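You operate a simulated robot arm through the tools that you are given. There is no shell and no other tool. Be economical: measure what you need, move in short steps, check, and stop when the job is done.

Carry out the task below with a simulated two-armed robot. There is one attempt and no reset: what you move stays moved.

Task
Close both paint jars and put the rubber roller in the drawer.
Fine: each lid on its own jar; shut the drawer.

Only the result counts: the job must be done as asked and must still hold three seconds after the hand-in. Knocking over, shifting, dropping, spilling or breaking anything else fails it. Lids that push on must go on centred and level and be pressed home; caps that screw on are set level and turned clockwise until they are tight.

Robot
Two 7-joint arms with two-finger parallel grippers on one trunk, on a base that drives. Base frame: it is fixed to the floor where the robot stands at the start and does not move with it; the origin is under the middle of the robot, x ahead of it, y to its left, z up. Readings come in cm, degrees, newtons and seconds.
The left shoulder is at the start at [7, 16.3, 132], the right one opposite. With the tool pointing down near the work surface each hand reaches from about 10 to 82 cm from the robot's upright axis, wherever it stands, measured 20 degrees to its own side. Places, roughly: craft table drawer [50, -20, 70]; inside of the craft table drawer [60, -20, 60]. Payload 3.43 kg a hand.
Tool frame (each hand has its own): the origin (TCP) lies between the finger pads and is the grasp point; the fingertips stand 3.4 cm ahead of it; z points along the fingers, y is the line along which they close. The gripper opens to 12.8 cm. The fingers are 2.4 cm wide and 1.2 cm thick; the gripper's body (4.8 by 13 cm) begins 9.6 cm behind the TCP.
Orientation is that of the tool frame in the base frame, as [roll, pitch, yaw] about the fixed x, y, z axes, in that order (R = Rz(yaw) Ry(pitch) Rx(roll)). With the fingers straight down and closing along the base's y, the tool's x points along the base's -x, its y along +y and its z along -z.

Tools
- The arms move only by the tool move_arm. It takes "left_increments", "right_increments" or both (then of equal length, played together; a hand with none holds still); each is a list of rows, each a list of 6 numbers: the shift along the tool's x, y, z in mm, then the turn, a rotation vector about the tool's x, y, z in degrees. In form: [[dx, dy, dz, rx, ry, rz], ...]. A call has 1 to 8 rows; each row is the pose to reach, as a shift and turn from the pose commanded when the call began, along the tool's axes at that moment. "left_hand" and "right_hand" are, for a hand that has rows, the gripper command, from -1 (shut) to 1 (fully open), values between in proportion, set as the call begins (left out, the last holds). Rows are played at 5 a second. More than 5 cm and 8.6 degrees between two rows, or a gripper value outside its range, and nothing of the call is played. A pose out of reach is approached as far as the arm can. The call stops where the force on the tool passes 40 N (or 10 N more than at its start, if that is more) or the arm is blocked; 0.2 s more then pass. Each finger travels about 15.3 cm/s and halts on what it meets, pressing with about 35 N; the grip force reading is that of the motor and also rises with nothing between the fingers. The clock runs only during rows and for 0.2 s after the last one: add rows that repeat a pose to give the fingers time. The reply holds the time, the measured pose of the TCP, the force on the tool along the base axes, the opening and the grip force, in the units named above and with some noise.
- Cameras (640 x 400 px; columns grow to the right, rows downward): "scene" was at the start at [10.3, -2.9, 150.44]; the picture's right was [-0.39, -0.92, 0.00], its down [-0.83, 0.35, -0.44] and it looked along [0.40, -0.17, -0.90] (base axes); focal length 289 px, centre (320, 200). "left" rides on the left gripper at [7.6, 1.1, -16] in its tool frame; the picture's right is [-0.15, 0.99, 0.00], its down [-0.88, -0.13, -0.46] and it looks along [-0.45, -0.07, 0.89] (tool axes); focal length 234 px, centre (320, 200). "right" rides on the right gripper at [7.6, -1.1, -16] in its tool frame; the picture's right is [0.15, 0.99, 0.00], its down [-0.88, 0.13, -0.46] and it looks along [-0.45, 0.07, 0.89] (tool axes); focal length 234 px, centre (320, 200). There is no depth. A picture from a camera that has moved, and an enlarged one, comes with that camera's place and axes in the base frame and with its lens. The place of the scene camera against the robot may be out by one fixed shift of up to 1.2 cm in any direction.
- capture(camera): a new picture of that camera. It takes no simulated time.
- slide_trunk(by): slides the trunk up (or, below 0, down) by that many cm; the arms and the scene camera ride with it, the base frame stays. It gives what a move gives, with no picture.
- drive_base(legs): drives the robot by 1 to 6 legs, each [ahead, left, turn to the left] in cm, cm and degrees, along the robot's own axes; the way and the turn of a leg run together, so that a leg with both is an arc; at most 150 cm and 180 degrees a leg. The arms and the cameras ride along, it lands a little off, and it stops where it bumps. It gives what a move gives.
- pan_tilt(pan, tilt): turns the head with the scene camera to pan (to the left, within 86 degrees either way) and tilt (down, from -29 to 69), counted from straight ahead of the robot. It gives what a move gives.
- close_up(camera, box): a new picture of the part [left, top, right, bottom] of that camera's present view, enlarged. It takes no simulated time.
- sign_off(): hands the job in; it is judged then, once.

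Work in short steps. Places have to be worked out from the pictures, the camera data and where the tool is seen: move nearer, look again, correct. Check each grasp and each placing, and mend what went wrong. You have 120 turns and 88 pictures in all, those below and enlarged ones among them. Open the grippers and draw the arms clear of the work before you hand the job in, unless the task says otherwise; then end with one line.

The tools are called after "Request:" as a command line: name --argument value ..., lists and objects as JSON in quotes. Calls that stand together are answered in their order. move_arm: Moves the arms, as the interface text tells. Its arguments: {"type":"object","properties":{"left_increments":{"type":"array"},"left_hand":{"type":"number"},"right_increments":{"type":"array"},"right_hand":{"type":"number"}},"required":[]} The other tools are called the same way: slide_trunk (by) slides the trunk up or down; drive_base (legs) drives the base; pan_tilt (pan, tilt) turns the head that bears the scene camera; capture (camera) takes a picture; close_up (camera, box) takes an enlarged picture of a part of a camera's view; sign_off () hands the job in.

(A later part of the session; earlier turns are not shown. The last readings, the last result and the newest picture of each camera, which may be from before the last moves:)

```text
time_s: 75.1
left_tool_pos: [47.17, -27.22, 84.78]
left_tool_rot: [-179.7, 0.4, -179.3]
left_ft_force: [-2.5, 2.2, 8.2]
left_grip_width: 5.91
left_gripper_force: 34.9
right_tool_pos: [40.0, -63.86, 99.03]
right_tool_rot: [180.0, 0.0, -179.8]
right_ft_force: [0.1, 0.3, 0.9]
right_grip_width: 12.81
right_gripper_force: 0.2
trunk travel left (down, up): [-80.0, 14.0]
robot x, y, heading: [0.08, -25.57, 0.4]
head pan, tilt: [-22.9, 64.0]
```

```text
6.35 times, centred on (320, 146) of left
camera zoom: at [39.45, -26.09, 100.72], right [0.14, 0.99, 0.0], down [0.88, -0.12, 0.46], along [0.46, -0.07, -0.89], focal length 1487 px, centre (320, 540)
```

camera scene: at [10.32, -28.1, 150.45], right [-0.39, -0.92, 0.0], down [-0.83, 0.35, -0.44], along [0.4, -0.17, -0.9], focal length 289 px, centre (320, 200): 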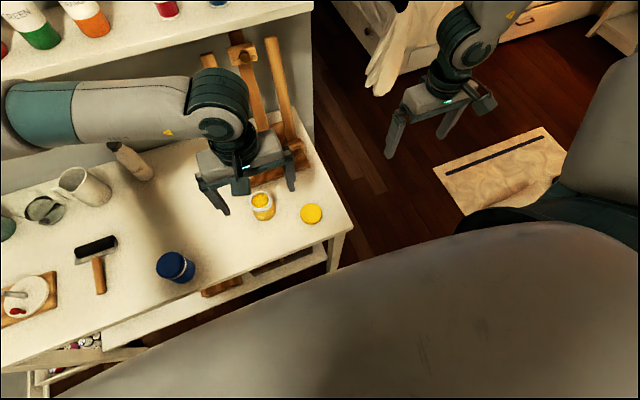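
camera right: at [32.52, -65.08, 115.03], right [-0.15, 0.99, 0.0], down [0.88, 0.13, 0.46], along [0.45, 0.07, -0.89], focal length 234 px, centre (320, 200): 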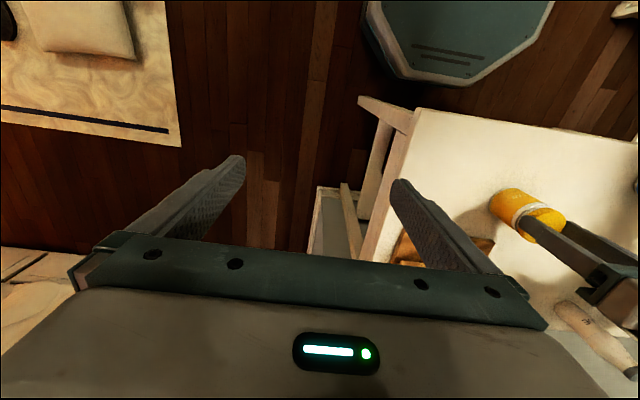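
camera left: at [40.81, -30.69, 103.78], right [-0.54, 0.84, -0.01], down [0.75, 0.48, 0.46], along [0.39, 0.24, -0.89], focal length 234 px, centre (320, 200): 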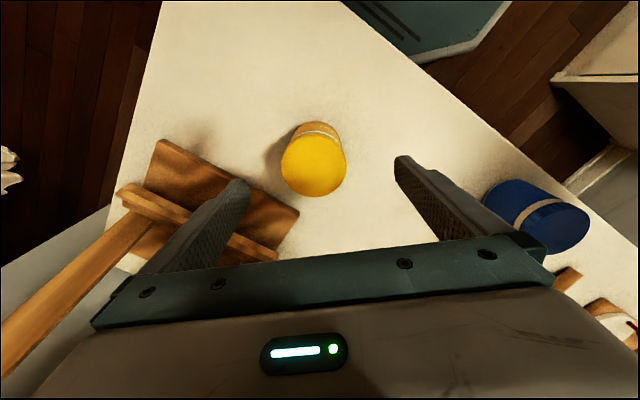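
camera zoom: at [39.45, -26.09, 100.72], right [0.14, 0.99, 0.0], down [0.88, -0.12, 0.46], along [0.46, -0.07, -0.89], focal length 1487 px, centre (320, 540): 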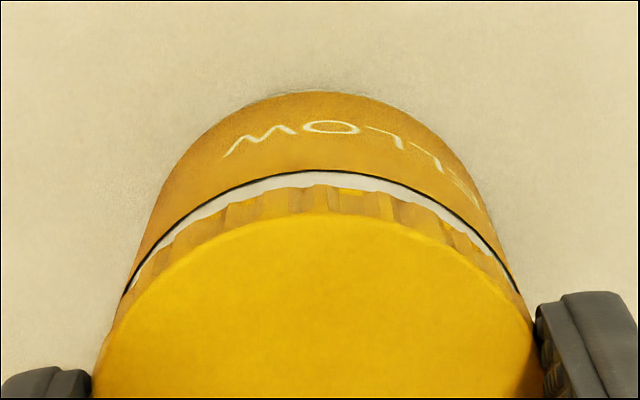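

Jar rotated slightly (~15°) this time – getting tighter. Continue.

Request:
move_arm --left_increments '[[0, 0, 0, 0, 0, 8], [0, 0, 0, 0, 0, 16], [0, 0, 0, 0, 0, 24], [0, 0, 1, 0, 0, 32], [0, 0, 1, 0, 0, 40], [0, 0, 1, 0, 0, 40]]'

Request:
close_up --camera "left" --box '[270, 115, 370, 178]'

```text
time_s: 76.5
left_tool_pos: [47.11, -27.18, 84.64]
left_tool_rot: [-180.0, 0.5, 140.7]
left_ft_force: [-3.2, -0.6, 11.3]
left_grip_width: 5.89
left_gripper_force: 34.7
right_tool_pos: [40.07, -63.84, 99.04]
right_tool_rot: [-180.0, 0.0, -179.8]
right_ft_force: [-0.5, -0.2, 1.0]
right_grip_width: 12.84
right_gripper_force: 0.0
trunk travel left (down, up): [-80.0, 14.0]
robot x, y, heading: [0.61, -25.61, 0.1]
head pan, tilt: [-22.9, 64.0]
```

```text
6.35 times, centred on (320, 146) of left
camera zoom: at [41.86, -21.44, 100.64], right [0.74, 0.67, 0.0], down [0.59, -0.66, 0.46], along [0.31, -0.34, -0.89], focal length 1487 px, centre (320, 540)
```

zoom: 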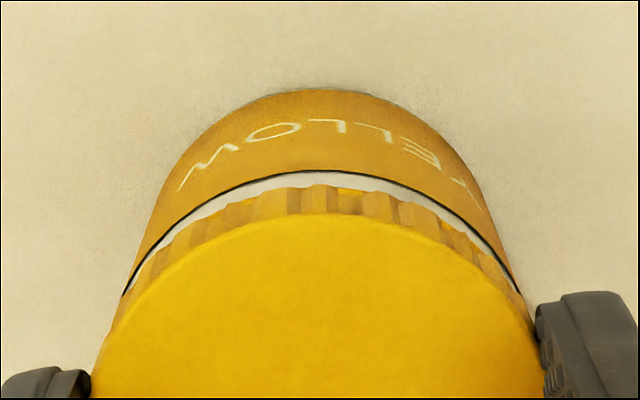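

Lid and jar now partly co-rotate; press harder and continue.

Request:
move_arm --left_increments '[[0, 0, 2, 0, 0, 0], [0, 0, 2, 0, 0, 8], [0, 0, 2, 0, 0, 16], [0, 0, 2, 0, 0, 24], [0, 0, 2, 0, 0, 32], [0, 0, 2, 0, 0, 36], [0, 0, 2, 0, 0, 36]]'

Request:
close_up --camera "left" --box '[270, 115, 370, 178]'

```text
time_s: 78.1
left_tool_pos: [47.18, -27.33, 84.64]
left_tool_rot: [179.7, 0.5, 104.7]
left_ft_force: [3.5, -1.2, 34.6]
left_grip_width: 5.91
left_gripper_force: 34.8
right_tool_pos: [39.95, -64.0, 99.08]
right_tool_rot: [180.0, 0.1, -179.7]
right_ft_force: [0.1, 0.0, 0.7]
right_grip_width: 12.8
right_gripper_force: 0.1
trunk travel left (down, up): [-80.0, 14.0]
robot x, y, heading: [0.09, -25.12, 0.1]
head pan, tilt: [-22.9, 64.0]
```

```text
6.35 times, centred on (320, 146) of left
camera zoom: at [46.16, -19.6, 100.56], right [0.99, 0.11, 0.01], down [0.09, -0.88, 0.46], along [0.06, -0.46, -0.89], focal length 1487 px, centre (320, 540)
```

zoom: 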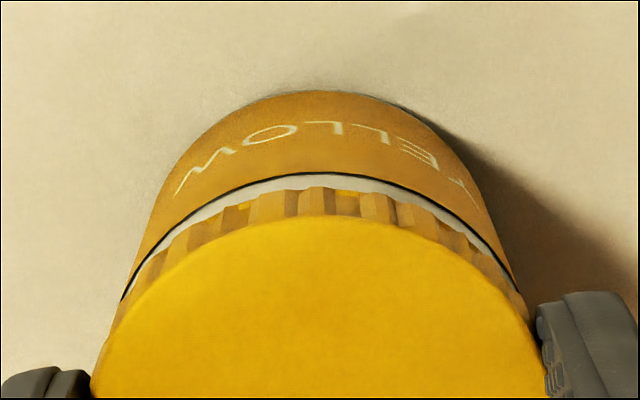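

Full co-rotation at 35 N pressure: yellow cap is tight. Release, lift, rotate back to yaw 180.

Request:
move_arm --left_increments '[[0, 0, -2, 0, 0, 0], [0, 0, -3, 0, 0, 0], [0, 0, -3, 0, 0, 0]]' --left_hand 1

Request:
move_arm --left_increments '[[0, 0, -40, 0, 0, 0], [0, 0, -80, 0, 0, -8], [0, 0, -120, 0, 0, -16], [0, 0, -160, 0, 0, -24], [0, 0, -160, 0, 0, -32], [0, 0, -160, 0, 0, -40], [0, 0, -160, 0, 0, -48], [0, 0, -160, 0, 0, -56]]'

Request:
move_arm --left_increments '[[0, 0, 0, 0, 0, -8], [0, 0, 0, 0, 0, -16], [0, 0, 0, 0, 0, -19], [0, 0, 0, 0, 0, -19]]'

Request:
drive_base --legs '[[-45, 8, 0]]'

Request:
pan_tilt --pan -5 --tilt 45

Request:
capture --camera "scene"

```text
time_s: 78.9
left_tool_pos: [47.31, -27.25, 84.74]
left_tool_rot: [179.9, 0.3, 104.7]
left_ft_force: [1.0, -0.3, -0.2]
left_grip_width: 12.78
left_gripper_force: 0.1
right_tool_pos: [40.08, -63.88, 98.83]
right_tool_rot: [180.0, 0.0, -179.8]
right_ft_force: [1.8, 0.6, 0.4]
right_grip_width: 12.8
right_gripper_force: 0.0
trunk travel left (down, up): [-80.0, 14.0]
robot x, y, heading: [-0.18, -25.22, -0.1]
head pan, tilt: [-22.9, 64.0]
```

```text
time_s: 80.7
left_tool_pos: [47.16, -27.16, 100.63]
left_tool_rot: [-179.8, 0.3, 161.0]
left_ft_force: [0.3, 0.0, -0.3]
left_grip_width: 12.79
left_gripper_force: 0.0
right_tool_pos: [40.11, -63.97, 98.97]
right_tool_rot: [-179.9, 0.0, -179.7]
right_ft_force: [-0.2, 0.1, -0.7]
right_grip_width: 12.79
right_gripper_force: 0.1
trunk travel left (down, up): [-80.0, 14.0]
robot x, y, heading: [-0.1, -25.61, 0.1]
head pan, tilt: [-22.9, 64.0]
```

```text
time_s: 81.7
left_tool_pos: [47.17, -27.06, 100.7]
left_tool_rot: [-179.6, 0.3, 179.8]
left_ft_force: [-0.4, 0.6, 0.7]
left_grip_width: 12.8
left_gripper_force: 0.0
right_tool_pos: [40.09, -63.87, 98.97]
right_tool_rot: [-180.0, 0.0, -179.8]
right_ft_force: [0.7, 0.8, -0.6]
right_grip_width: 12.76
right_gripper_force: 0.1
trunk travel left (down, up): [-80.0, 14.0]
robot x, y, heading: [-0.33, -25.25, 0.1]
head pan, tilt: [-22.9, 64.0]
```

```text
time_s: 84.4
left_tool_pos: [2.79, -19.27, 100.66]
left_tool_rot: [-179.7, 0.2, 179.7]
left_ft_force: [-0.3, 1.2, -0.3]
left_grip_width: 12.77
left_gripper_force: 0.1
right_tool_pos: [-4.23, -55.96, 98.92]
right_tool_rot: [179.9, -0.1, -179.8]
right_ft_force: [0.3, 0.8, 0.4]
right_grip_width: 12.79
right_gripper_force: 0.1
trunk travel left (down, up): [-80.0, 14.0]
robot x, y, heading: [-44.32, -17.31, -0.1]
head pan, tilt: [-22.9, 64.0]
```

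```text
time_s: 85.2
left_tool_pos: [2.62, -19.32, 100.8]
left_tool_rot: [-179.7, 0.3, 179.7]
left_ft_force: [0.0, -0.7, 0.1]
left_grip_width: 12.82
left_gripper_force: 0.1
right_tool_pos: [-4.25, -56.01, 98.88]
right_tool_rot: [-180.0, 0.1, -179.8]
right_ft_force: [0.3, -0.4, -0.4]
right_grip_width: 12.78
right_gripper_force: 0.1
trunk travel left (down, up): [-80.0, 14.0]
robot x, y, heading: [-44.15, -17.22, 0.1]
head pan, tilt: [-5.0, 45.0]
```

```text
29 pictures are left
camera scene: at [-31.74, -18.6, 152.84], right [-0.09, -1.0, 0.0], down [-0.7, 0.06, -0.71], along [0.7, -0.06, -0.71], focal length 289 px, centre (320, 200)
```

scene: 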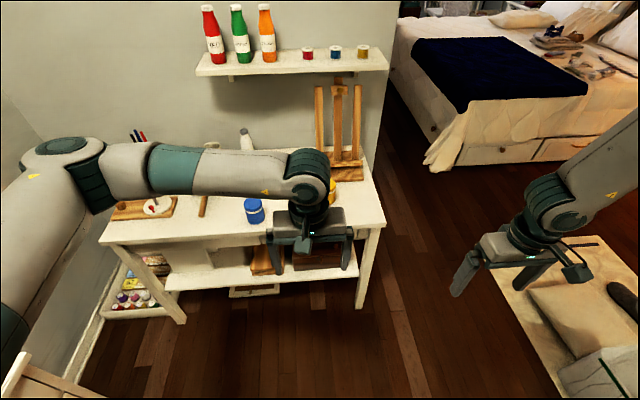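

The left hand blocks the view of the drawer; I shift it to the left and zoom in.

Request:
move_arm --left_increments '[[0, 45, -10, 0, 0, 0], [0, 90, -20, 0, 0, 0], [0, 135, -30, 0, 0, 0], [0, 180, -40, 0, 0, 0], [0, 225, -40, 0, 0, 0], [0, 270, -40, 0, 0, 0], [0, 310, -40, 0, 0, 0]]'

Request:
close_up --camera "scene" --box '[90, 150, 410, 350]'

```text
time_s: 86.8
left_tool_pos: [2.68, 11.87, 104.7]
left_tool_rot: [-179.6, 0.4, 179.7]
left_ft_force: [-0.6, -0.1, 0.3]
left_grip_width: 12.82
left_gripper_force: 0.1
right_tool_pos: [-4.35, -55.92, 99.09]
right_tool_rot: [179.9, 0.0, -179.7]
right_ft_force: [-0.2, -0.3, 0.3]
right_grip_width: 12.79
right_gripper_force: 0.0
trunk travel left (down, up): [-80.0, 14.0]
robot x, y, heading: [-44.83, -17.41, 0.2]
head pan, tilt: [-5.0, 45.0]
```

```text
2.00 times, centred on (250, 250) of scene
camera zoom: at [-31.83, -18.39, 152.85], right [-0.09, -1.0, 0.0], down [-0.7, 0.06, -0.71], along [0.7, -0.06, -0.71], focal length 577 px, centre (460, 100)
```

zoom: 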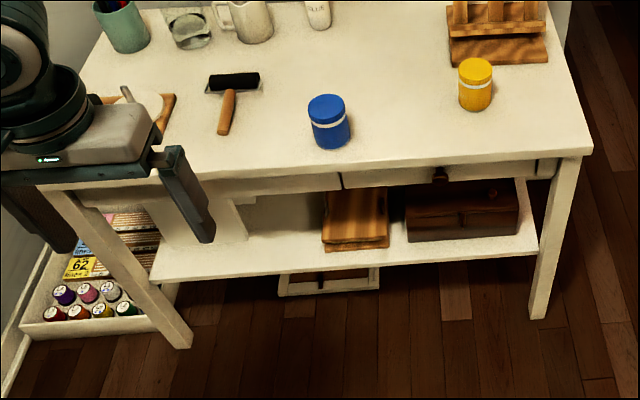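

The drawer is in the table apron (shut), knob at about [31,-20,70]. I drive to about x=-24,y=0 so the right hand faces the knob and the left the roller, then zoom on the knob.

Request:
drive_base --legs '[[20.5, 17.3, 0]]'

Request:
capture --camera "scene"

```text
time_s: 88.8
left_tool_pos: [23.45, 29.26, 104.72]
left_tool_rot: [-179.7, 0.2, 179.5]
left_ft_force: [-0.3, 0.5, 0.4]
left_grip_width: 12.8
left_gripper_force: 0.1
right_tool_pos: [15.8, -38.52, 99.07]
right_tool_rot: [179.8, 0.0, 180.0]
right_ft_force: [0.5, -0.3, 0.6]
right_grip_width: 12.81
right_gripper_force: 0.0
trunk travel left (down, up): [-80.0, 14.0]
robot x, y, heading: [-23.91, 0.34, -0.3]
head pan, tilt: [-5.0, 45.0]
```

```text
27 pictures are left
camera scene: at [-11.31, -1.0, 152.85], right [-0.09, -1.0, 0.0], down [-0.7, 0.06, -0.71], along [0.7, -0.06, -0.71], focal length 289 px, centre (320, 200)
```

scene: 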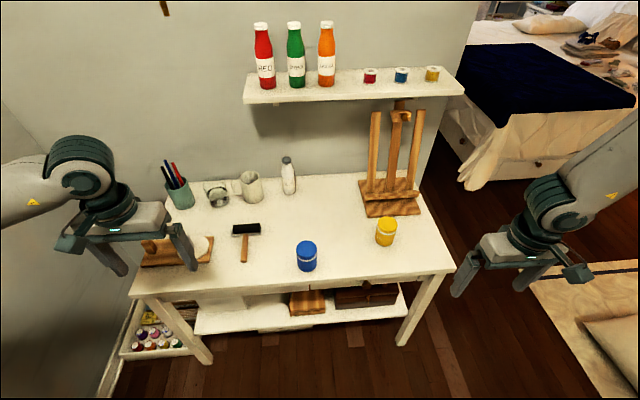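

Lower the trunk 15 cm for easier reach and a lower view, then zoom on the knob.

Request:
slide_trunk --by -15

Request:
close_up --camera "scene" --box '[270, 180, 470, 305]'

Request:
capture --camera "right"

```text
time_s: 90.5
left_tool_pos: [23.46, 29.27, 89.76]
left_tool_rot: [-179.7, 0.4, 179.4]
left_ft_force: [0.0, -0.6, 0.1]
left_grip_width: 12.81
left_gripper_force: 0.1
right_tool_pos: [15.84, -38.31, 84.03]
right_tool_rot: [-180.0, -0.1, 179.9]
right_ft_force: [0.3, -0.4, -0.1]
right_grip_width: 12.81
right_gripper_force: 0.1
trunk travel left (down, up): [-65.0, 29.0]
robot x, y, heading: [-23.6, 0.38, -0.5]
head pan, tilt: [-5.0, 45.0]
```

```text
3.20 times, centred on (370, 242) of scene
camera zoom: at [-11.22, -0.9, 137.84], right [-0.09, -1.0, 0.0], down [-0.7, 0.06, -0.71], along [0.7, -0.06, -0.71], focal length 924 px, centre (160, 64)
```

zoom: 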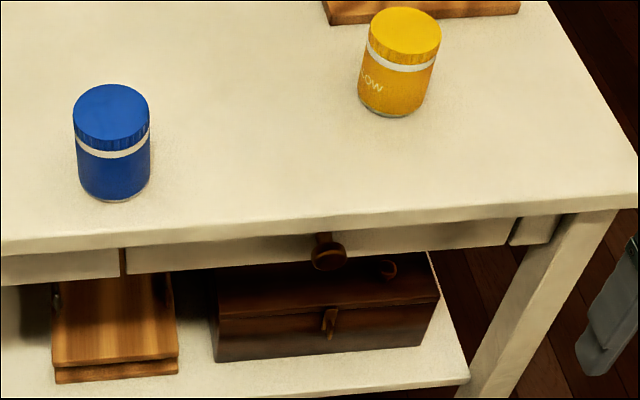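

```text
25 pictures are left
camera right: at [8.42, -39.55, 100.04], right [-0.14, 0.99, 0.0], down [0.88, 0.13, 0.46], along [0.45, 0.07, -0.89], focal length 234 px, centre (320, 200)
```

right: 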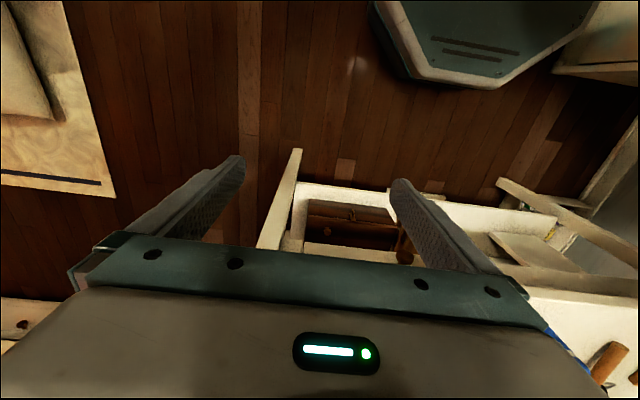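

Knob ≈ [31–33,-20,68–70]. Bring the right hand in front of it at height to measure with its own camera.

Request:
move_arm --right_increments '[[0, 45, 0, 0, 0, 0], [-20, 90, 0, 0, 0, 0], [-45, 130, 0, 0, 0, 0], [-65, 165, 0, 0, 0, 0], [-75, 183, 0, 0, 0, 0], [-75, 183, 0, 0, 0, 0]]'

Request:
capture --camera "right"

```text
time_s: 91.9
left_tool_pos: [23.59, 29.3, 89.63]
left_tool_rot: [-179.7, 0.3, 179.5]
left_ft_force: [0.3, 0.8, 0.4]
left_grip_width: 12.81
left_gripper_force: 0.0
right_tool_pos: [23.53, -20.39, 83.96]
right_tool_rot: [180.0, 0.0, 179.8]
right_ft_force: [0.2, -0.5, -0.5]
right_grip_width: 12.82
right_gripper_force: 0.0
trunk travel left (down, up): [-65.0, 29.0]
robot x, y, heading: [-23.86, 0.44, -0.1]
head pan, tilt: [-5.0, 45.0]
```

```text
24 pictures are left
camera right: at [15.94, -21.41, 100.09], right [-0.14, 0.99, 0.0], down [0.88, 0.13, 0.46], along [0.45, 0.07, -0.89], focal length 234 px, centre (320, 200)
```

right: 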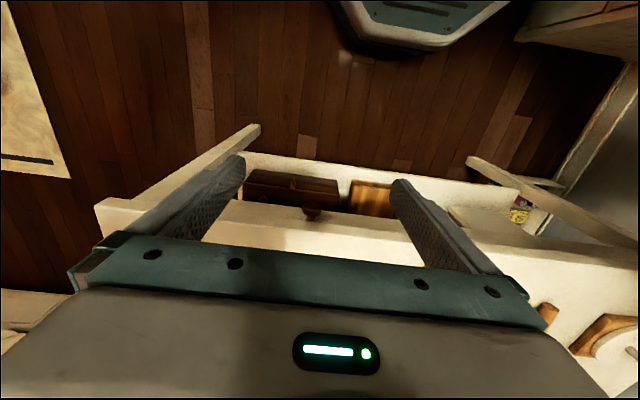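

Request:
close_up --camera "right" --box '[250, 160, 410, 260]'

```text
4.00 times, centred on (330, 210) of right
camera zoom: at [15.94, -21.41, 100.09], right [-0.14, 0.99, 0.0], down [0.88, 0.13, 0.46], along [0.45, 0.07, -0.89], focal length 937 px, centre (280, 160)
```

zoom: 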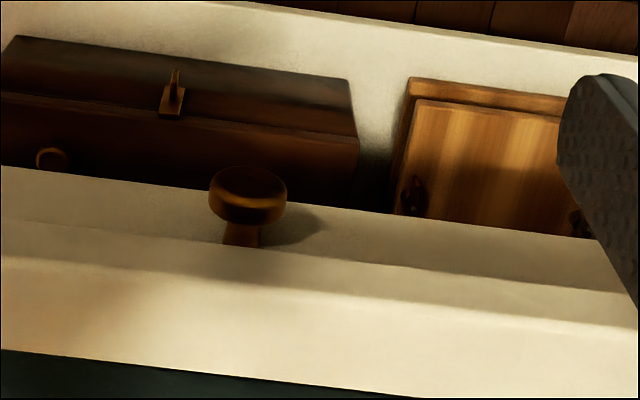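

Knob disc (≈2.9 cm) is near [33,-20,69.5]; tabletop edge at x≈34. I position the right hand at x=32.2 above, then descend in front of the edge to straddle the disc.

Request:
move_arm --right_increments '[[-45, 2, 0, 0, 0, 0], [-85, 4, 0, 0, 0, 0], [-85, 4, 0, 0, 0, 0]]'

Request:
close_up --camera "right" --box '[230, 80, 420, 200]'

```text
time_s: 92.7
left_tool_pos: [23.59, 29.27, 89.63]
left_tool_rot: [-179.7, 0.3, 179.3]
left_ft_force: [-0.9, 0.5, -0.1]
left_grip_width: 12.81
left_gripper_force: 0.1
right_tool_pos: [31.12, -21.87, 85.52]
right_tool_rot: [179.9, 0.0, 179.8]
right_ft_force: [0.3, 0.2, 0.4]
right_grip_width: 12.78
right_gripper_force: 0.1
right hand out of reach, approached as far as the arm can: row 1, 2, 3
trunk travel left (down, up): [-65.0, 29.0]
robot x, y, heading: [-23.79, 0.05, -0.3]
head pan, tilt: [-5.0, 45.0]
```

```text
3.33 times, centred on (325, 140) of right
camera zoom: at [23.46, -22.92, 101.63], right [-0.14, 0.99, 0.0], down [0.88, 0.13, 0.46], along [0.45, 0.07, -0.89], focal length 781 px, centre (303, 400)
```

zoom: 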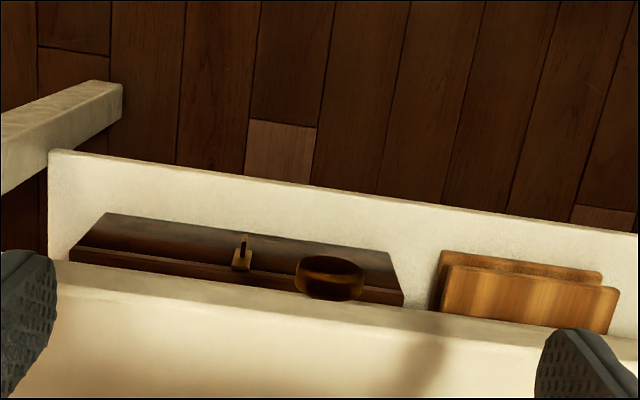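

The right arm hits a joint limit here with the trunk low. I raise the trunk back and try reaching the same spot.

Request:
slide_trunk --by 15

Request:
move_arm --right_increments '[[0, 0, 30, 0, 0, 0], [0, 0, 70, 0, 0, 0], [0, 0, 110, 0, 0, 0], [0, 0, 150, 0, 0, 0], [0, 0, 150, 0, 0, 0]]'

```text
time_s: 94.5
left_tool_pos: [23.6, 29.32, 104.53]
left_tool_rot: [-179.7, 0.1, 179.5]
left_ft_force: [0.1, 0.3, 0.3]
left_grip_width: 12.79
left_gripper_force: 0.1
right_tool_pos: [30.96, -21.79, 100.51]
right_tool_rot: [180.0, 0.0, 180.0]
right_ft_force: [0.3, 0.4, -0.3]
right_grip_width: 12.78
right_gripper_force: 0.0
trunk travel left (down, up): [-80.0, 14.0]
robot x, y, heading: [-23.99, 0.64, -0.1]
head pan, tilt: [-5.0, 45.0]
```

```text
time_s: 95.7
left_tool_pos: [23.65, 29.27, 104.64]
left_tool_rot: [-179.7, 0.4, 179.3]
left_ft_force: [-0.4, 0.0, 0.0]
left_grip_width: 12.82
left_gripper_force: 0.0
right_tool_pos: [28.0, -27.14, 94.31]
right_tool_rot: [180.0, 0.0, 179.8]
right_ft_force: [-0.6, -0.6, 0.5]
right_grip_width: 12.77
right_gripper_force: 0.2
right hand out of reach, approached as far as the arm can: row 1, 2, 3, 4, 5
trunk travel left (down, up): [-80.0, 14.0]
robot x, y, heading: [-23.97, 0.25, -0.1]
head pan, tilt: [-5.0, 45.0]
```

The right arm is badly limited there; the left arm worked well in such poses. I retract the right hand, drive ~20 cm right, and bring the left hand over to the knob.

Request:
move_arm --right_increments '[[40, -20, -20, 0, 0, 0], [80, -50, -40, 0, 0, 0], [110, -90, -60, 0, 0, 0], [130, -130, -60, 0, 0, 0], [130, -130, -60, 0, 0, 0]]'

Request:
drive_base --legs '[[0, -20, 0]]'

Request:
move_arm --left_increments '[[0, -45, 0, 0, 0, 0], [0, -90, 0, 0, 0, 0], [0, -135, 10, 0, 0, 0], [0, -180, 30, 0, 0, 0], [0, -225, 60, 0, 0, 0], [-20, -260, 90, 0, 0, 0], [-40, -295, 110, 0, 0, 0], [-40, -295, 110, 0, 0, 0]]'

Request:
capture --camera "left"

```text
refused: row 2 steps farther than a row can; nothing moved
```

```text
time_s: 97.3
left_tool_pos: [23.54, 9.4, 104.6]
left_tool_rot: [-179.6, 0.4, 179.7]
left_ft_force: [0.5, 0.4, 0.6]
left_grip_width: 12.81
left_gripper_force: 0.1
right_tool_pos: [28.0, -46.91, 94.32]
right_tool_rot: [179.8, 0.0, -180.0]
right_ft_force: [0.1, 0.3, -0.5]
right_grip_width: 12.8
right_gripper_force: 0.0
trunk travel left (down, up): [-80.0, 14.0]
robot x, y, heading: [-24.17, -20.19, -0.2]
head pan, tilt: [-5.0, 45.0]
```

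```text
refused: row 5 steps farther than a row can; nothing moved
```

```text
21 pictures are left
camera left: at [15.72, 10.6, 120.54], right [0.15, 0.99, -0.01], down [0.88, -0.13, 0.46], along [0.45, -0.08, -0.89], focal length 234 px, centre (320, 200)
```

left: 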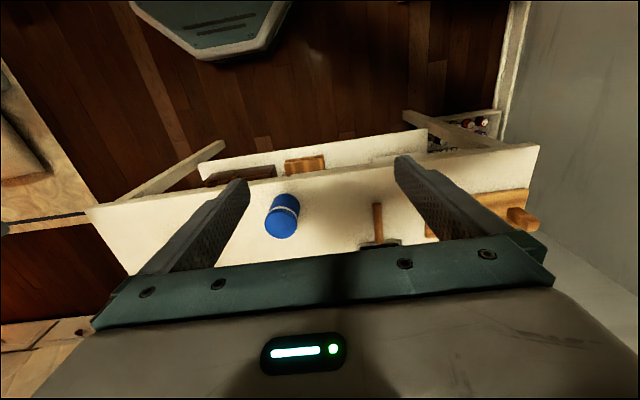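

Retry with smaller steps: left hand to about [29,-20,90].

Request:
move_arm --left_increments '[[0, -40, 0, 0, 0, 0], [0, -82, 12, 0, 0, 0], [0, -124, 30, 0, 0, 0], [-5, -166, 52, 0, 0, 0], [-15, -206, 76, 0, 0, 0], [-30, -242, 102, 0, 0, 0], [-45, -275, 130, 0, 0, 0], [-55, -294, 146, 0, 0, 0]]' --right_increments '[[20, 0, -10, 0, 0, 0], [40, 0, -20, 0, 0, 0], [60, 0, -40, 0, 0, 0], [80, 0, -60, 0, 0, 0], [80, 0, -60, 0, 0, 0], [80, 0, -60, 0, 0, 0], [80, 0, -60, 0, 0, 0], [80, 0, -60, 0, 0, 0]]'

Request:
capture --camera "left"

```text
time_s: 99.1
left_tool_pos: [29.09, -20.29, 90.35]
left_tool_rot: [-179.8, 0.3, 179.7]
left_ft_force: [0.4, -0.1, 0.2]
left_grip_width: 12.8
left_gripper_force: 0.2
right_tool_pos: [20.0, -47.29, 100.19]
right_tool_rot: [179.9, 0.1, -179.9]
right_ft_force: [0.1, -0.1, 0.3]
right_grip_width: 12.8
right_gripper_force: 0.0
trunk travel left (down, up): [-80.0, 14.0]
robot x, y, heading: [-24.13, -19.84, -0.2]
head pan, tilt: [-5.0, 45.0]
```

```text
20 pictures are left
camera left: at [21.34, -19.04, 106.15], right [0.15, 0.99, 0.0], down [0.88, -0.13, 0.46], along [0.45, -0.07, -0.89], focal length 234 px, centre (320, 200)
```

left: 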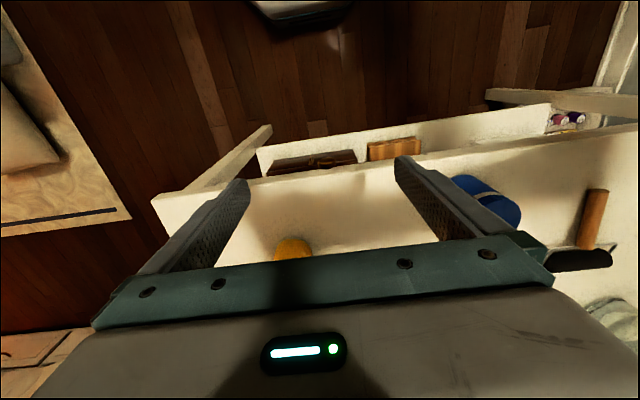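

Reachable with the left arm. Zoom on knob.

Request:
close_up --camera "left" --box '[270, 130, 390, 205]'

```text
5.33 times, centred on (330, 168) of left
camera zoom: at [21.34, -19.04, 106.15], right [0.15, 0.99, 0.0], down [0.88, -0.13, 0.46], along [0.45, -0.07, -0.89], focal length 1249 px, centre (267, 373)
```

zoom: 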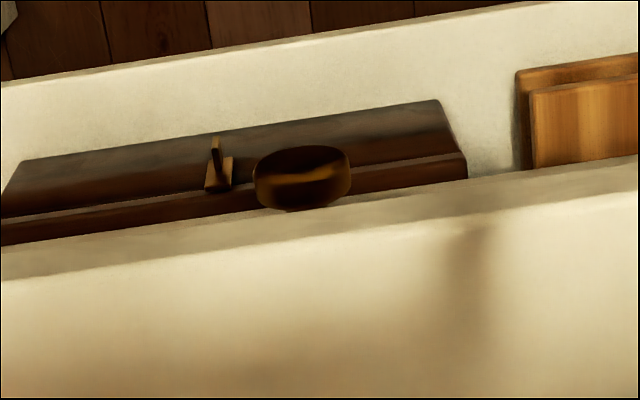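

Knob centre ≈ [33.3,-19.9,69]; table edge ≈33.8. Descend at x≈31 in front of the edge, then look.

Request:
move_arm --left_increments '[[-10, 4, 45, 0, 0, 0], [-18, 4, 90, 0, 0, 0], [-18, 4, 135, 0, 0, 0], [-18, 4, 170, 0, 0, 0], [-18, 4, 188, 0, 0, 0], [-18, 4, 188, 0, 0, 0]]'

Request:
close_up --camera "left" --box '[230, 110, 410, 222]'

```text
time_s: 100.5
left_tool_pos: [30.79, -20.0, 71.32]
left_tool_rot: [-179.7, 0.3, 179.6]
left_ft_force: [-0.2, 0.9, 0.0]
left_grip_width: 12.8
left_gripper_force: 0.0
right_tool_pos: [19.94, -47.14, 100.17]
right_tool_rot: [179.8, 0.1, -179.9]
right_ft_force: [0.0, 0.2, 0.7]
right_grip_width: 12.8
right_gripper_force: 0.1
trunk travel left (down, up): [-80.0, 14.0]
robot x, y, heading: [-23.85, -19.96, 0.0]
head pan, tilt: [-5.0, 45.0]
```

```text
3.56 times, centred on (320, 166) of left
camera zoom: at [23.1, -18.73, 87.33], right [0.15, 0.99, 0.0], down [0.88, -0.13, 0.46], along [0.45, -0.07, -0.89], focal length 833 px, centre (320, 321)
```

zoom: 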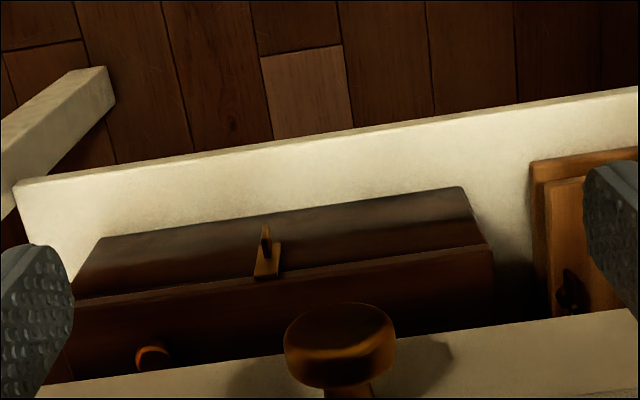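

Lower 8 mm, advance 16 mm and close on the knob.

Request:
move_arm --left_increments '[[0, 0, 8, 0, 0, 0], [-8, 0, 8, 0, 0, 0], [-14, 0, 8, 0, 0, 0], [-18, 0, 8, 0, 0, 0], [-18, 0, 8, 0, 0, 0]]'

Request:
move_arm --left_increments '[[0, 0, 0, 0, 0, 0], [0, 0, 0, 0, 0, 0], [0, 0, 0, 0, 0, 0], [0, 0, 0, 0, 0, 0]]' --left_hand -1

Request:
close_up --camera "left" --box '[230, 110, 410, 222]'

```text
time_s: 101.7
left_tool_pos: [32.54, -20.01, 70.43]
left_tool_rot: [-179.7, 0.3, 179.6]
left_ft_force: [0.6, 0.1, 0.4]
left_grip_width: 12.79
left_gripper_force: 0.1
right_tool_pos: [20.1, -47.25, 100.18]
right_tool_rot: [180.0, -0.1, -179.9]
right_ft_force: [-0.5, -0.5, 0.1]
right_grip_width: 12.81
right_gripper_force: 0.1
trunk travel left (down, up): [-80.0, 14.0]
robot x, y, heading: [-23.76, -19.99, 0.0]
head pan, tilt: [-5.0, 45.0]
```

```text
time_s: 102.7
left_tool_pos: [32.62, -20.01, 70.58]
left_tool_rot: [-179.6, 0.2, 179.6]
left_ft_force: [0.9, 0.5, 0.0]
left_grip_width: 0.0
left_gripper_force: 32.9
right_tool_pos: [19.95, -47.23, 100.2]
right_tool_rot: [179.8, 0.0, -179.9]
right_ft_force: [-0.7, -1.0, -1.2]
right_grip_width: 12.8
right_gripper_force: 0.1
trunk travel left (down, up): [-80.0, 14.0]
robot x, y, heading: [-23.77, -19.82, -0.4]
head pan, tilt: [-5.0, 45.0]
```

```text
3.56 times, centred on (320, 166) of left
camera zoom: at [24.79, -18.76, 86.47], right [0.15, 0.99, 0.0], down [0.88, -0.13, 0.46], along [0.45, -0.07, -0.89], focal length 833 px, centre (320, 321)
```

zoom: 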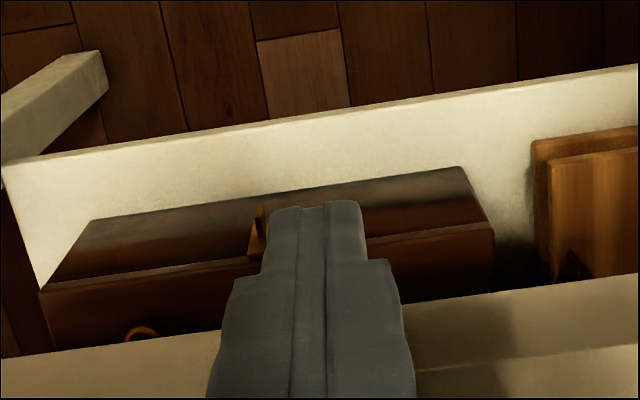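

Missed: the knob is farther in. I advance with closed fingers to feel the contact x.

Request:
move_arm --left_increments '[[-2, 0, 0, 0, 0, 0], [-4, 0, 0, 0, 0, 0], [-6, 0, 0, 0, 0, 0], [-8, 0, 0, 0, 0, 0], [-10, 0, 0, 0, 0, 0], [-10, 0, 0, 0, 0, 0]]'

```text
time_s: 103.9
left_tool_pos: [32.71, -19.9, 70.34]
left_tool_rot: [-179.9, -0.3, 179.6]
left_ft_force: [-15.0, 2.1, 8.5]
left_grip_width: 0.01
left_gripper_force: 33.1
right_tool_pos: [19.9, -47.12, 100.18]
right_tool_rot: [179.9, 0.0, -179.8]
right_ft_force: [0.2, -0.2, -0.4]
right_grip_width: 12.81
right_gripper_force: 0.1
trunk travel left (down, up): [-80.0, 14.0]
robot x, y, heading: [-24.06, -20.06, -0.1]
head pan, tilt: [-5.0, 45.0]
stopped in row 6 (left hand): the force on the tool passed its limit (the readings are from after the stop); the commanded pose is now the measured one
```

Contact at finger front ≈33.9, so the knob is nearly flush with the table edge. I'll back off, open, and tilt the hand 45° forward to reach under the edge.

Request:
move_arm --left_increments '[[30, 0, 0, 0, 0, 0], [70, 0, -10, 0, 0, 0], [110, 0, -20, 0, 0, 0], [110, 0, -20, 0, 0, 0]]' --left_hand 0.0

Request:
move_arm --left_increments '[[0, 0, 0, 0, -8, 0], [0, 0, 0, 0, -16, 0], [0, 0, 0, 0, -24, 0], [0, 0, 0, 0, -32, 0], [0, 0, 0, 0, -40, 0], [0, 0, 0, 0, -48, 0], [0, 0, 0, 0, -48, 0]]'

Request:
capture --camera "left"

```text
time_s: 104.9
left_tool_pos: [21.92, -19.79, 72.52]
left_tool_rot: [-179.9, -0.3, 179.5]
left_ft_force: [-0.2, -0.1, 0.1]
left_grip_width: 6.42
left_gripper_force: 0.1
right_tool_pos: [19.87, -47.18, 100.21]
right_tool_rot: [179.9, 0.1, -179.9]
right_ft_force: [1.0, 0.2, -1.3]
right_grip_width: 12.81
right_gripper_force: 0.1
trunk travel left (down, up): [-80.0, 14.0]
robot x, y, heading: [-23.98, -19.84, -0.2]
head pan, tilt: [-5.0, 45.0]
```

```text
time_s: 106.5
left_tool_pos: [22.29, -20.79, 73.12]
left_tool_rot: [179.7, 47.5, 179.8]
left_ft_force: [-0.2, -0.2, 0.0]
left_grip_width: 6.42
left_gripper_force: 0.0
left hand out of reach, approached as far as the arm can: row 6, 7
right_tool_pos: [20.03, -47.11, 100.4]
right_tool_rot: [179.9, 0.0, -179.8]
right_ft_force: [-0.4, -0.8, -0.5]
right_grip_width: 12.81
right_gripper_force: 0.1
trunk travel left (down, up): [-80.0, 14.0]
robot x, y, heading: [-24.11, -20.27, -0.2]
head pan, tilt: [-5.0, 45.0]
```

```text
16 pictures are left
camera left: at [5.17, -19.65, 78.33], right [0.1, 0.99, 0.11], down [0.26, -0.13, 0.96], along [0.96, -0.07, -0.27], focal length 234 px, centre (320, 200)
```

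left: 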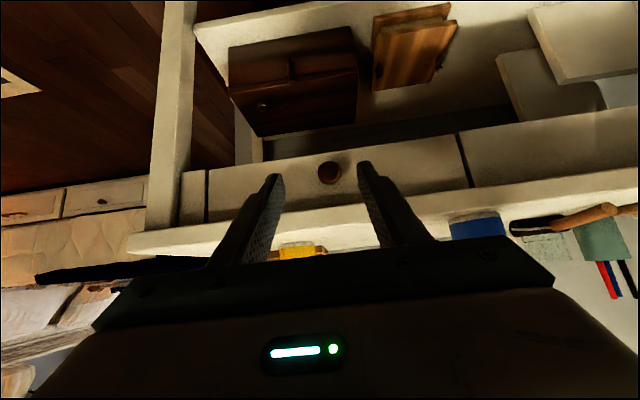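

Now seen clearly: knob centre ≈ [34.35,-20,66.8], drawer front below the tabletop. Approach along the tilted finger axis, part way first.

Request:
move_arm --left_increments '[[-10, 0, 25, 0, 1, 0], [-25, 0, 50, 0, 1, 0], [-35, 0, 75, 0, 1, 0], [-35, 0, 75, 0, 1, 0]]'

```text
time_s: 107.5
left_tool_pos: [29.85, -20.98, 70.65]
left_tool_rot: [-179.7, 46.8, 179.7]
left_ft_force: [-0.5, -0.2, -1.1]
left_grip_width: 6.39
left_gripper_force: 0.0
right_tool_pos: [19.87, -47.22, 100.38]
right_tool_rot: [179.9, 0.0, -179.9]
right_ft_force: [-0.6, -0.7, 0.2]
right_grip_width: 12.8
right_gripper_force: 0.1
trunk travel left (down, up): [-80.0, 14.0]
robot x, y, heading: [-24.24, -19.98, -0.2]
head pan, tilt: [-5.0, 45.0]
```

Shift y +1 cm and advance 3.7 cm along the fingers, then close.

Request:
move_arm --left_increments '[[0, 10, 0, 0, 0, 0], [-2, 10, 20, 0, 0, 0], [-3, 10, 37, 0, 0, 0], [-3, 10, 37, 0, 0, 0]]'

Request:
move_arm --left_increments '[[0, 0, 0, 0, 0, 0], [0, 0, 0, 0, 0, 0], [0, 0, 0, 0, 0, 0]]' --left_hand -1

```text
time_s: 108.5
left_tool_pos: [32.94, -20.24, 68.51]
left_tool_rot: [179.7, 46.4, 179.7]
left_ft_force: [0.1, 0.0, 0.0]
left_grip_width: 6.43
left_gripper_force: 0.0
right_tool_pos: [19.95, -47.13, 100.31]
right_tool_rot: [179.9, 0.0, -179.8]
right_ft_force: [0.0, 0.4, 1.0]
right_grip_width: 12.79
right_gripper_force: 0.0
trunk travel left (down, up): [-80.0, 14.0]
robot x, y, heading: [-24.13, -20.16, 0.0]
head pan, tilt: [-5.0, 45.0]
```

```text
time_s: 109.3
left_tool_pos: [32.88, -19.99, 68.31]
left_tool_rot: [179.8, 46.4, 179.9]
left_ft_force: [-2.4, 11.0, -2.0]
left_grip_width: 3.14
left_gripper_force: 44.7
right_tool_pos: [19.95, -47.1, 100.33]
right_tool_rot: [179.9, 0.0, -179.9]
right_ft_force: [-0.5, 0.3, -0.4]
right_grip_width: 12.78
right_gripper_force: 0.1
trunk travel left (down, up): [-80.0, 14.0]
robot x, y, heading: [-24.03, -19.86, -0.1]
head pan, tilt: [-5.0, 45.0]
```

Knob is gripped (3.1 cm). Pull the drawer open by driving straight back 18 cm.

Request:
drive_base --legs '[[-18, 0, 0]]'

Request:
capture --camera "scene"

```text
time_s: 110.8
left_tool_pos: [14.87, -20.01, 68.38]
left_tool_rot: [179.7, 46.4, 179.8]
left_ft_force: [0.9, 26.7, -8.4]
left_grip_width: 3.12
left_gripper_force: 45.4
right_tool_pos: [1.96, -46.94, 100.27]
right_tool_rot: [179.9, 0.1, -180.0]
right_ft_force: [-0.1, -1.1, 0.7]
right_grip_width: 12.79
right_gripper_force: 0.0
trunk travel left (down, up): [-80.0, 14.0]
robot x, y, heading: [-42.08, -19.78, -0.1]
head pan, tilt: [-5.0, 45.0]
```

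```text
15 pictures are left
camera scene: at [-29.24, -20.78, 152.84], right [-0.09, -1.0, 0.0], down [-0.7, 0.06, -0.71], along [0.7, -0.06, -0.71], focal length 289 px, centre (320, 200)
```

scene: 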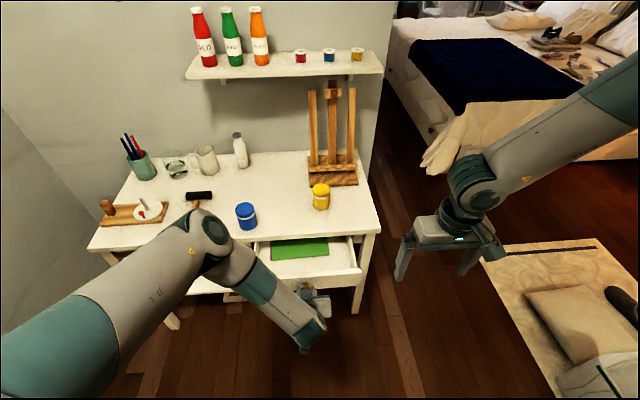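

Drawer is open ~18 cm. Release the knob, back off along the fingers, then lift and straighten.

Request:
move_arm --left_increments '[[0, 0, 0, 0, 0, 0], [0, 0, 0, 0, 0, 0], [0, 0, -40, 0, 0, 0], [0, 0, -80, 0, 0, 0], [0, 0, -110, 0, 0, 0], [0, 0, -110, 0, 0, 0]]' --left_hand 0.2

Request:
move_arm --left_increments '[[0, 0, -40, 0, 8, 0], [0, 0, -80, 0, 16, 0], [0, 0, -120, 0, 24, 0], [0, 0, -150, 0, 32, 0], [0, 0, -180, 0, 40, 0], [0, 0, -210, 0, 46, 0], [0, 0, -210, 0, 46, 0]]'

```text
time_s: 112.2
left_tool_pos: [6.96, -19.93, 76.14]
left_tool_rot: [179.6, 46.6, 179.7]
left_ft_force: [0.1, -0.1, 0.2]
left_grip_width: 7.67
left_gripper_force: 0.0
right_tool_pos: [1.92, -47.19, 100.38]
right_tool_rot: [179.8, 0.0, 179.9]
right_ft_force: [0.6, 0.5, 0.5]
right_grip_width: 12.78
right_gripper_force: 0.0
trunk travel left (down, up): [-80.0, 14.0]
robot x, y, heading: [-41.95, -19.98, 0.0]
head pan, tilt: [-5.0, 45.0]
```

```text
time_s: 113.8
left_tool_pos: [-8.17, -20.17, 90.47]
left_tool_rot: [179.8, 0.4, -180.0]
left_ft_force: [0.1, 0.1, 0.9]
left_grip_width: 7.66
left_gripper_force: 0.0
right_tool_pos: [1.89, -47.27, 100.22]
right_tool_rot: [179.9, 0.0, 180.0]
right_ft_force: [0.0, 1.1, 0.2]
right_grip_width: 12.77
right_gripper_force: 0.1
trunk travel left (down, up): [-80.0, 14.0]
robot x, y, heading: [-41.97, -19.59, -0.0]
head pan, tilt: [-5.0, 45.0]
```

Raise the left hand, drive toward the roller, and move over it.

Request:
move_arm --left_increments '[[0, 0, -45, 0, 0, 0], [0, 0, -90, 0, 0, 0], [0, 0, -130, 0, 0, 0], [0, 0, -130, 0, 0, 0]]' --left_hand 1

Request:
drive_base --legs '[[20, 24, 0]]'

Request:
move_arm --left_increments '[[-40, 15, 0, 0, 0, 0], [-80, 35, 0, 0, 0, 0], [-120, 55, 0, 0, 0, 0], [-160, 75, 0, 0, 0, 0], [-200, 95, 0, 0, 0, 0], [-240, 115, 5, 0, 0, 0], [-280, 135, 10, 0, 0, 0], [-310, 147, 20, 0, 0, 0]]'

Request:
capture --camera "left"

```text
time_s: 114.8
left_tool_pos: [-8.45, -20.09, 103.42]
left_tool_rot: [179.6, 0.5, 180.0]
left_ft_force: [-0.5, 0.2, -1.0]
left_grip_width: 12.79
left_gripper_force: 0.1
right_tool_pos: [2.01, -47.11, 100.18]
right_tool_rot: [179.9, -0.1, 180.0]
right_ft_force: [0.0, 0.0, 1.0]
right_grip_width: 12.79
right_gripper_force: 0.0
trunk travel left (down, up): [-80.0, 14.0]
robot x, y, heading: [-42.22, -19.9, 0.1]
head pan, tilt: [-5.0, 45.0]
```

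```text
time_s: 116.9
left_tool_pos: [11.8, 3.88, 103.42]
left_tool_rot: [179.7, 0.4, 179.9]
left_ft_force: [-0.4, -0.4, 1.1]
left_grip_width: 12.81
left_gripper_force: 0.1
right_tool_pos: [22.2, -23.27, 100.21]
right_tool_rot: [179.7, 0.0, -179.8]
right_ft_force: [0.1, -0.2, -0.1]
right_grip_width: 12.8
right_gripper_force: 0.0
trunk travel left (down, up): [-80.0, 14.0]
robot x, y, heading: [-22.06, 4.19, -0.2]
head pan, tilt: [-5.0, 45.0]
```

```text
time_s: 118.7
left_tool_pos: [42.89, 18.71, 101.78]
left_tool_rot: [179.9, 0.4, 180.0]
left_ft_force: [-0.1, -0.3, -0.2]
left_grip_width: 12.78
left_gripper_force: 0.1
right_tool_pos: [22.36, -23.16, 100.16]
right_tool_rot: [179.9, -0.1, -179.8]
right_ft_force: [0.6, 0.6, -0.8]
right_grip_width: 12.8
right_gripper_force: 0.1
trunk travel left (down, up): [-80.0, 14.0]
robot x, y, heading: [-21.77, 4.18, 0.0]
head pan, tilt: [-5.0, 45.0]
```

```text
14 pictures are left
camera left: at [35.18, 19.78, 117.81], right [0.15, 0.99, 0.01], down [0.88, -0.13, 0.46], along [0.46, -0.06, -0.89], focal length 234 px, centre (320, 200)
```

left: 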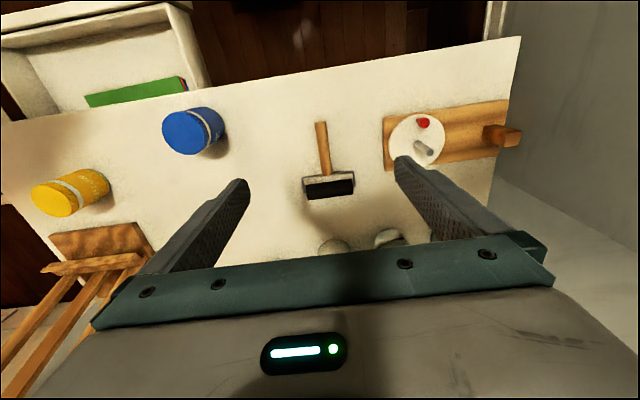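

Roller handle centre ≈ [46.7,19.2], head ≈ x 54.5. I go above the upper handle at x≈48.5 with fingers at 8 cm.

Request:
move_arm --left_increments '[[-20, 2, 35, 0, 0, 0], [-40, 4, 75, 0, 0, 0], [-55, 5, 115, 0, 0, 0], [-55, 5, 155, 0, 0, 0], [-55, 5, 175, 0, 0, 0], [-55, 5, 175, 0, 0, 0]]' --left_hand 0.3

Request:
capture --camera "left"

```text
time_s: 120.1
left_tool_pos: [48.48, 19.22, 84.16]
left_tool_rot: [179.7, 0.5, 179.9]
left_ft_force: [-0.1, -0.3, 0.6]
left_grip_width: 8.31
left_gripper_force: 0.0
right_tool_pos: [22.26, -23.11, 100.28]
right_tool_rot: [179.9, 0.0, -180.0]
right_ft_force: [-0.2, 0.6, -0.3]
right_grip_width: 12.79
right_gripper_force: 0.1
trunk travel left (down, up): [-80.0, 14.0]
robot x, y, heading: [-21.52, 4.05, 0.2]
head pan, tilt: [-5.0, 45.0]
```

```text
13 pictures are left
camera left: at [40.7, 20.3, 100.08], right [0.15, 0.99, 0.01], down [0.88, -0.13, 0.46], along [0.46, -0.06, -0.89], focal length 234 px, centre (320, 200)
```

left: 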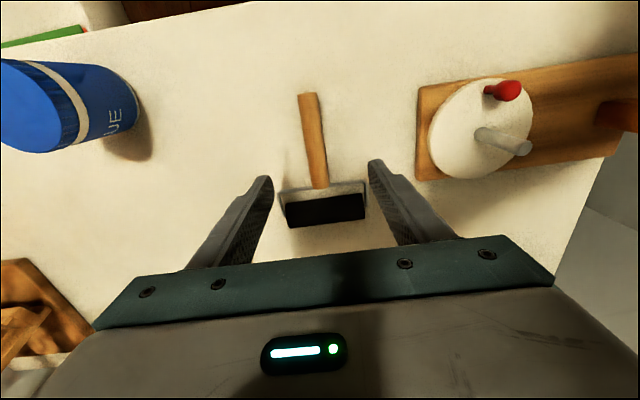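

Handle passes under the fingers at y≈18.9, frame starts at x≈51. Descend to z≈77.7 and close.

Request:
move_arm --left_increments '[[0, -2, 35, 0, 0, 0], [0, -2, 55, 0, 0, 0], [0, -2, 65, 0, 0, 0], [0, -2, 65, 0, 0, 0]]'

Request:
move_arm --left_increments '[[0, 0, 0, 0, 0, 0], [0, 0, 0, 0, 0, 0], [0, 0, 0, 0, 0, 0]]' --left_hand -1

Request:
move_arm --left_increments '[[0, 0, -40, 0, 0, 0], [0, 0, -80, 0, 0, 0], [0, 0, -120, 0, 0, 0], [0, 0, -160, 0, 0, 0], [0, 0, -200, 0, 0, 0], [0, 0, -220, 0, 0, 0], [0, 0, -220, 0, 0, 0]]'

Request:
capture --camera "left"

```text
time_s: 121.1
left_tool_pos: [48.7, 19.19, 77.64]
left_tool_rot: [179.7, 0.6, 179.9]
left_ft_force: [-0.4, -0.1, 0.2]
left_grip_width: 8.31
left_gripper_force: 0.0
right_tool_pos: [22.2, -23.22, 100.3]
right_tool_rot: [180.0, 0.0, -180.0]
right_ft_force: [-0.3, -0.1, 0.5]
right_grip_width: 12.79
right_gripper_force: 0.2
trunk travel left (down, up): [-80.0, 14.0]
robot x, y, heading: [-21.44, 3.91, -0.0]
head pan, tilt: [-5.0, 45.0]
```

```text
time_s: 121.9
left_tool_pos: [48.67, 19.08, 77.67]
left_tool_rot: [179.8, 0.5, -180.0]
left_ft_force: [0.6, -0.7, 0.2]
left_grip_width: 1.89
left_gripper_force: 35.0
right_tool_pos: [22.27, -23.17, 100.3]
right_tool_rot: [179.9, 0.0, -179.9]
right_ft_force: [-0.6, 0.1, 0.4]
right_grip_width: 12.81
right_gripper_force: 0.0
trunk travel left (down, up): [-80.0, 14.0]
robot x, y, heading: [-21.88, 4.08, -0.0]
head pan, tilt: [-5.0, 45.0]
```

```text
time_s: 123.5
left_tool_pos: [48.42, 19.06, 99.74]
left_tool_rot: [179.7, 0.4, -180.0]
left_ft_force: [-0.3, -1.3, -1.1]
left_grip_width: 1.88
left_gripper_force: 34.6
right_tool_pos: [22.2, -23.15, 100.3]
right_tool_rot: [179.8, 0.0, -179.9]
right_ft_force: [-0.3, -0.2, 0.3]
right_grip_width: 12.82
right_gripper_force: 0.1
trunk travel left (down, up): [-80.0, 14.0]
robot x, y, heading: [-21.45, 4.39, -0.1]
head pan, tilt: [-5.0, 45.0]
```

```text
12 pictures are left
camera left: at [40.62, 20.0, 115.69], right [0.15, 0.99, 0.01], down [0.88, -0.13, 0.46], along [0.46, -0.06, -0.89], focal length 234 px, centre (320, 200)
```

left: 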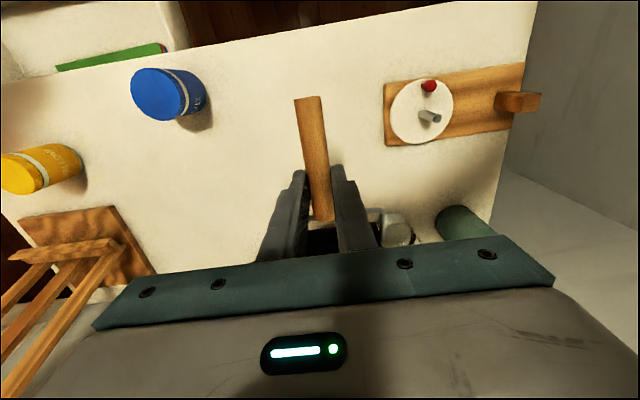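

Roller held. Pull the hand back over the table front, then drive right so the drawer is in front of the left arm.

Request:
move_arm --left_increments '[[40, 0, 0, 0, 0, 0], [80, 0, 0, 0, 0, 0], [120, 0, 0, 0, 0, 0], [160, -20, 0, 0, 0, 0], [200, -40, 0, 0, 0, 0], [230, -50, 0, 0, 0, 0], [230, -50, 0, 0, 0, 0]]'

Request:
drive_base --legs '[[0, -28, 0]]'

Request:
move_arm --left_increments '[[0, -20, 0, 0, 0, 8], [0, -40, 0, 0, 0, 16], [0, -60, 0, 0, 0, 24], [0, -80, 0, 0, 0, 32], [0, -90, 0, 0, 0, 40], [0, -90, 0, 0, 0, 48], [0, -90, 0, 0, 0, 56], [0, -90, 0, 0, 0, 64]]'

```text
time_s: 125.1
left_tool_pos: [25.18, 13.92, 99.78]
left_tool_rot: [179.7, 0.5, -179.9]
left_ft_force: [0.0, 0.9, -1.8]
left_grip_width: 1.86
left_gripper_force: 35.2
right_tool_pos: [22.29, -23.17, 100.18]
right_tool_rot: [179.9, 0.0, -179.9]
right_ft_force: [0.5, 0.0, 1.1]
right_grip_width: 12.79
right_gripper_force: 0.0
trunk travel left (down, up): [-80.0, 14.0]
robot x, y, heading: [-21.69, 4.56, 0.1]
head pan, tilt: [-5.0, 45.0]
```

```text
time_s: 127.1
left_tool_pos: [25.16, -13.84, 99.79]
left_tool_rot: [179.7, 0.4, -179.6]
left_ft_force: [-0.5, 0.5, -0.6]
left_grip_width: 1.89
left_gripper_force: 34.7
right_tool_pos: [22.41, -51.16, 100.29]
right_tool_rot: [179.9, 0.0, -179.7]
right_ft_force: [0.3, -0.4, 0.4]
right_grip_width: 12.82
right_gripper_force: 0.0
trunk travel left (down, up): [-80.0, 14.0]
robot x, y, heading: [-21.52, -24.08, 0.5]
head pan, tilt: [-5.0, 45.0]
```

```text
time_s: 128.9
left_tool_pos: [25.24, -23.13, 99.59]
left_tool_rot: [179.5, -0.1, 116.2]
left_ft_force: [1.1, 0.3, -1.4]
left_grip_width: 1.9
left_gripper_force: 34.9
right_tool_pos: [22.43, -51.08, 100.28]
right_tool_rot: [-180.0, 0.0, -179.7]
right_ft_force: [-0.6, 0.3, 1.0]
right_grip_width: 12.81
right_gripper_force: 0.0
trunk travel left (down, up): [-80.0, 14.0]
robot x, y, heading: [-21.64, -23.85, 0.1]
head pan, tilt: [-5.0, 45.0]
```

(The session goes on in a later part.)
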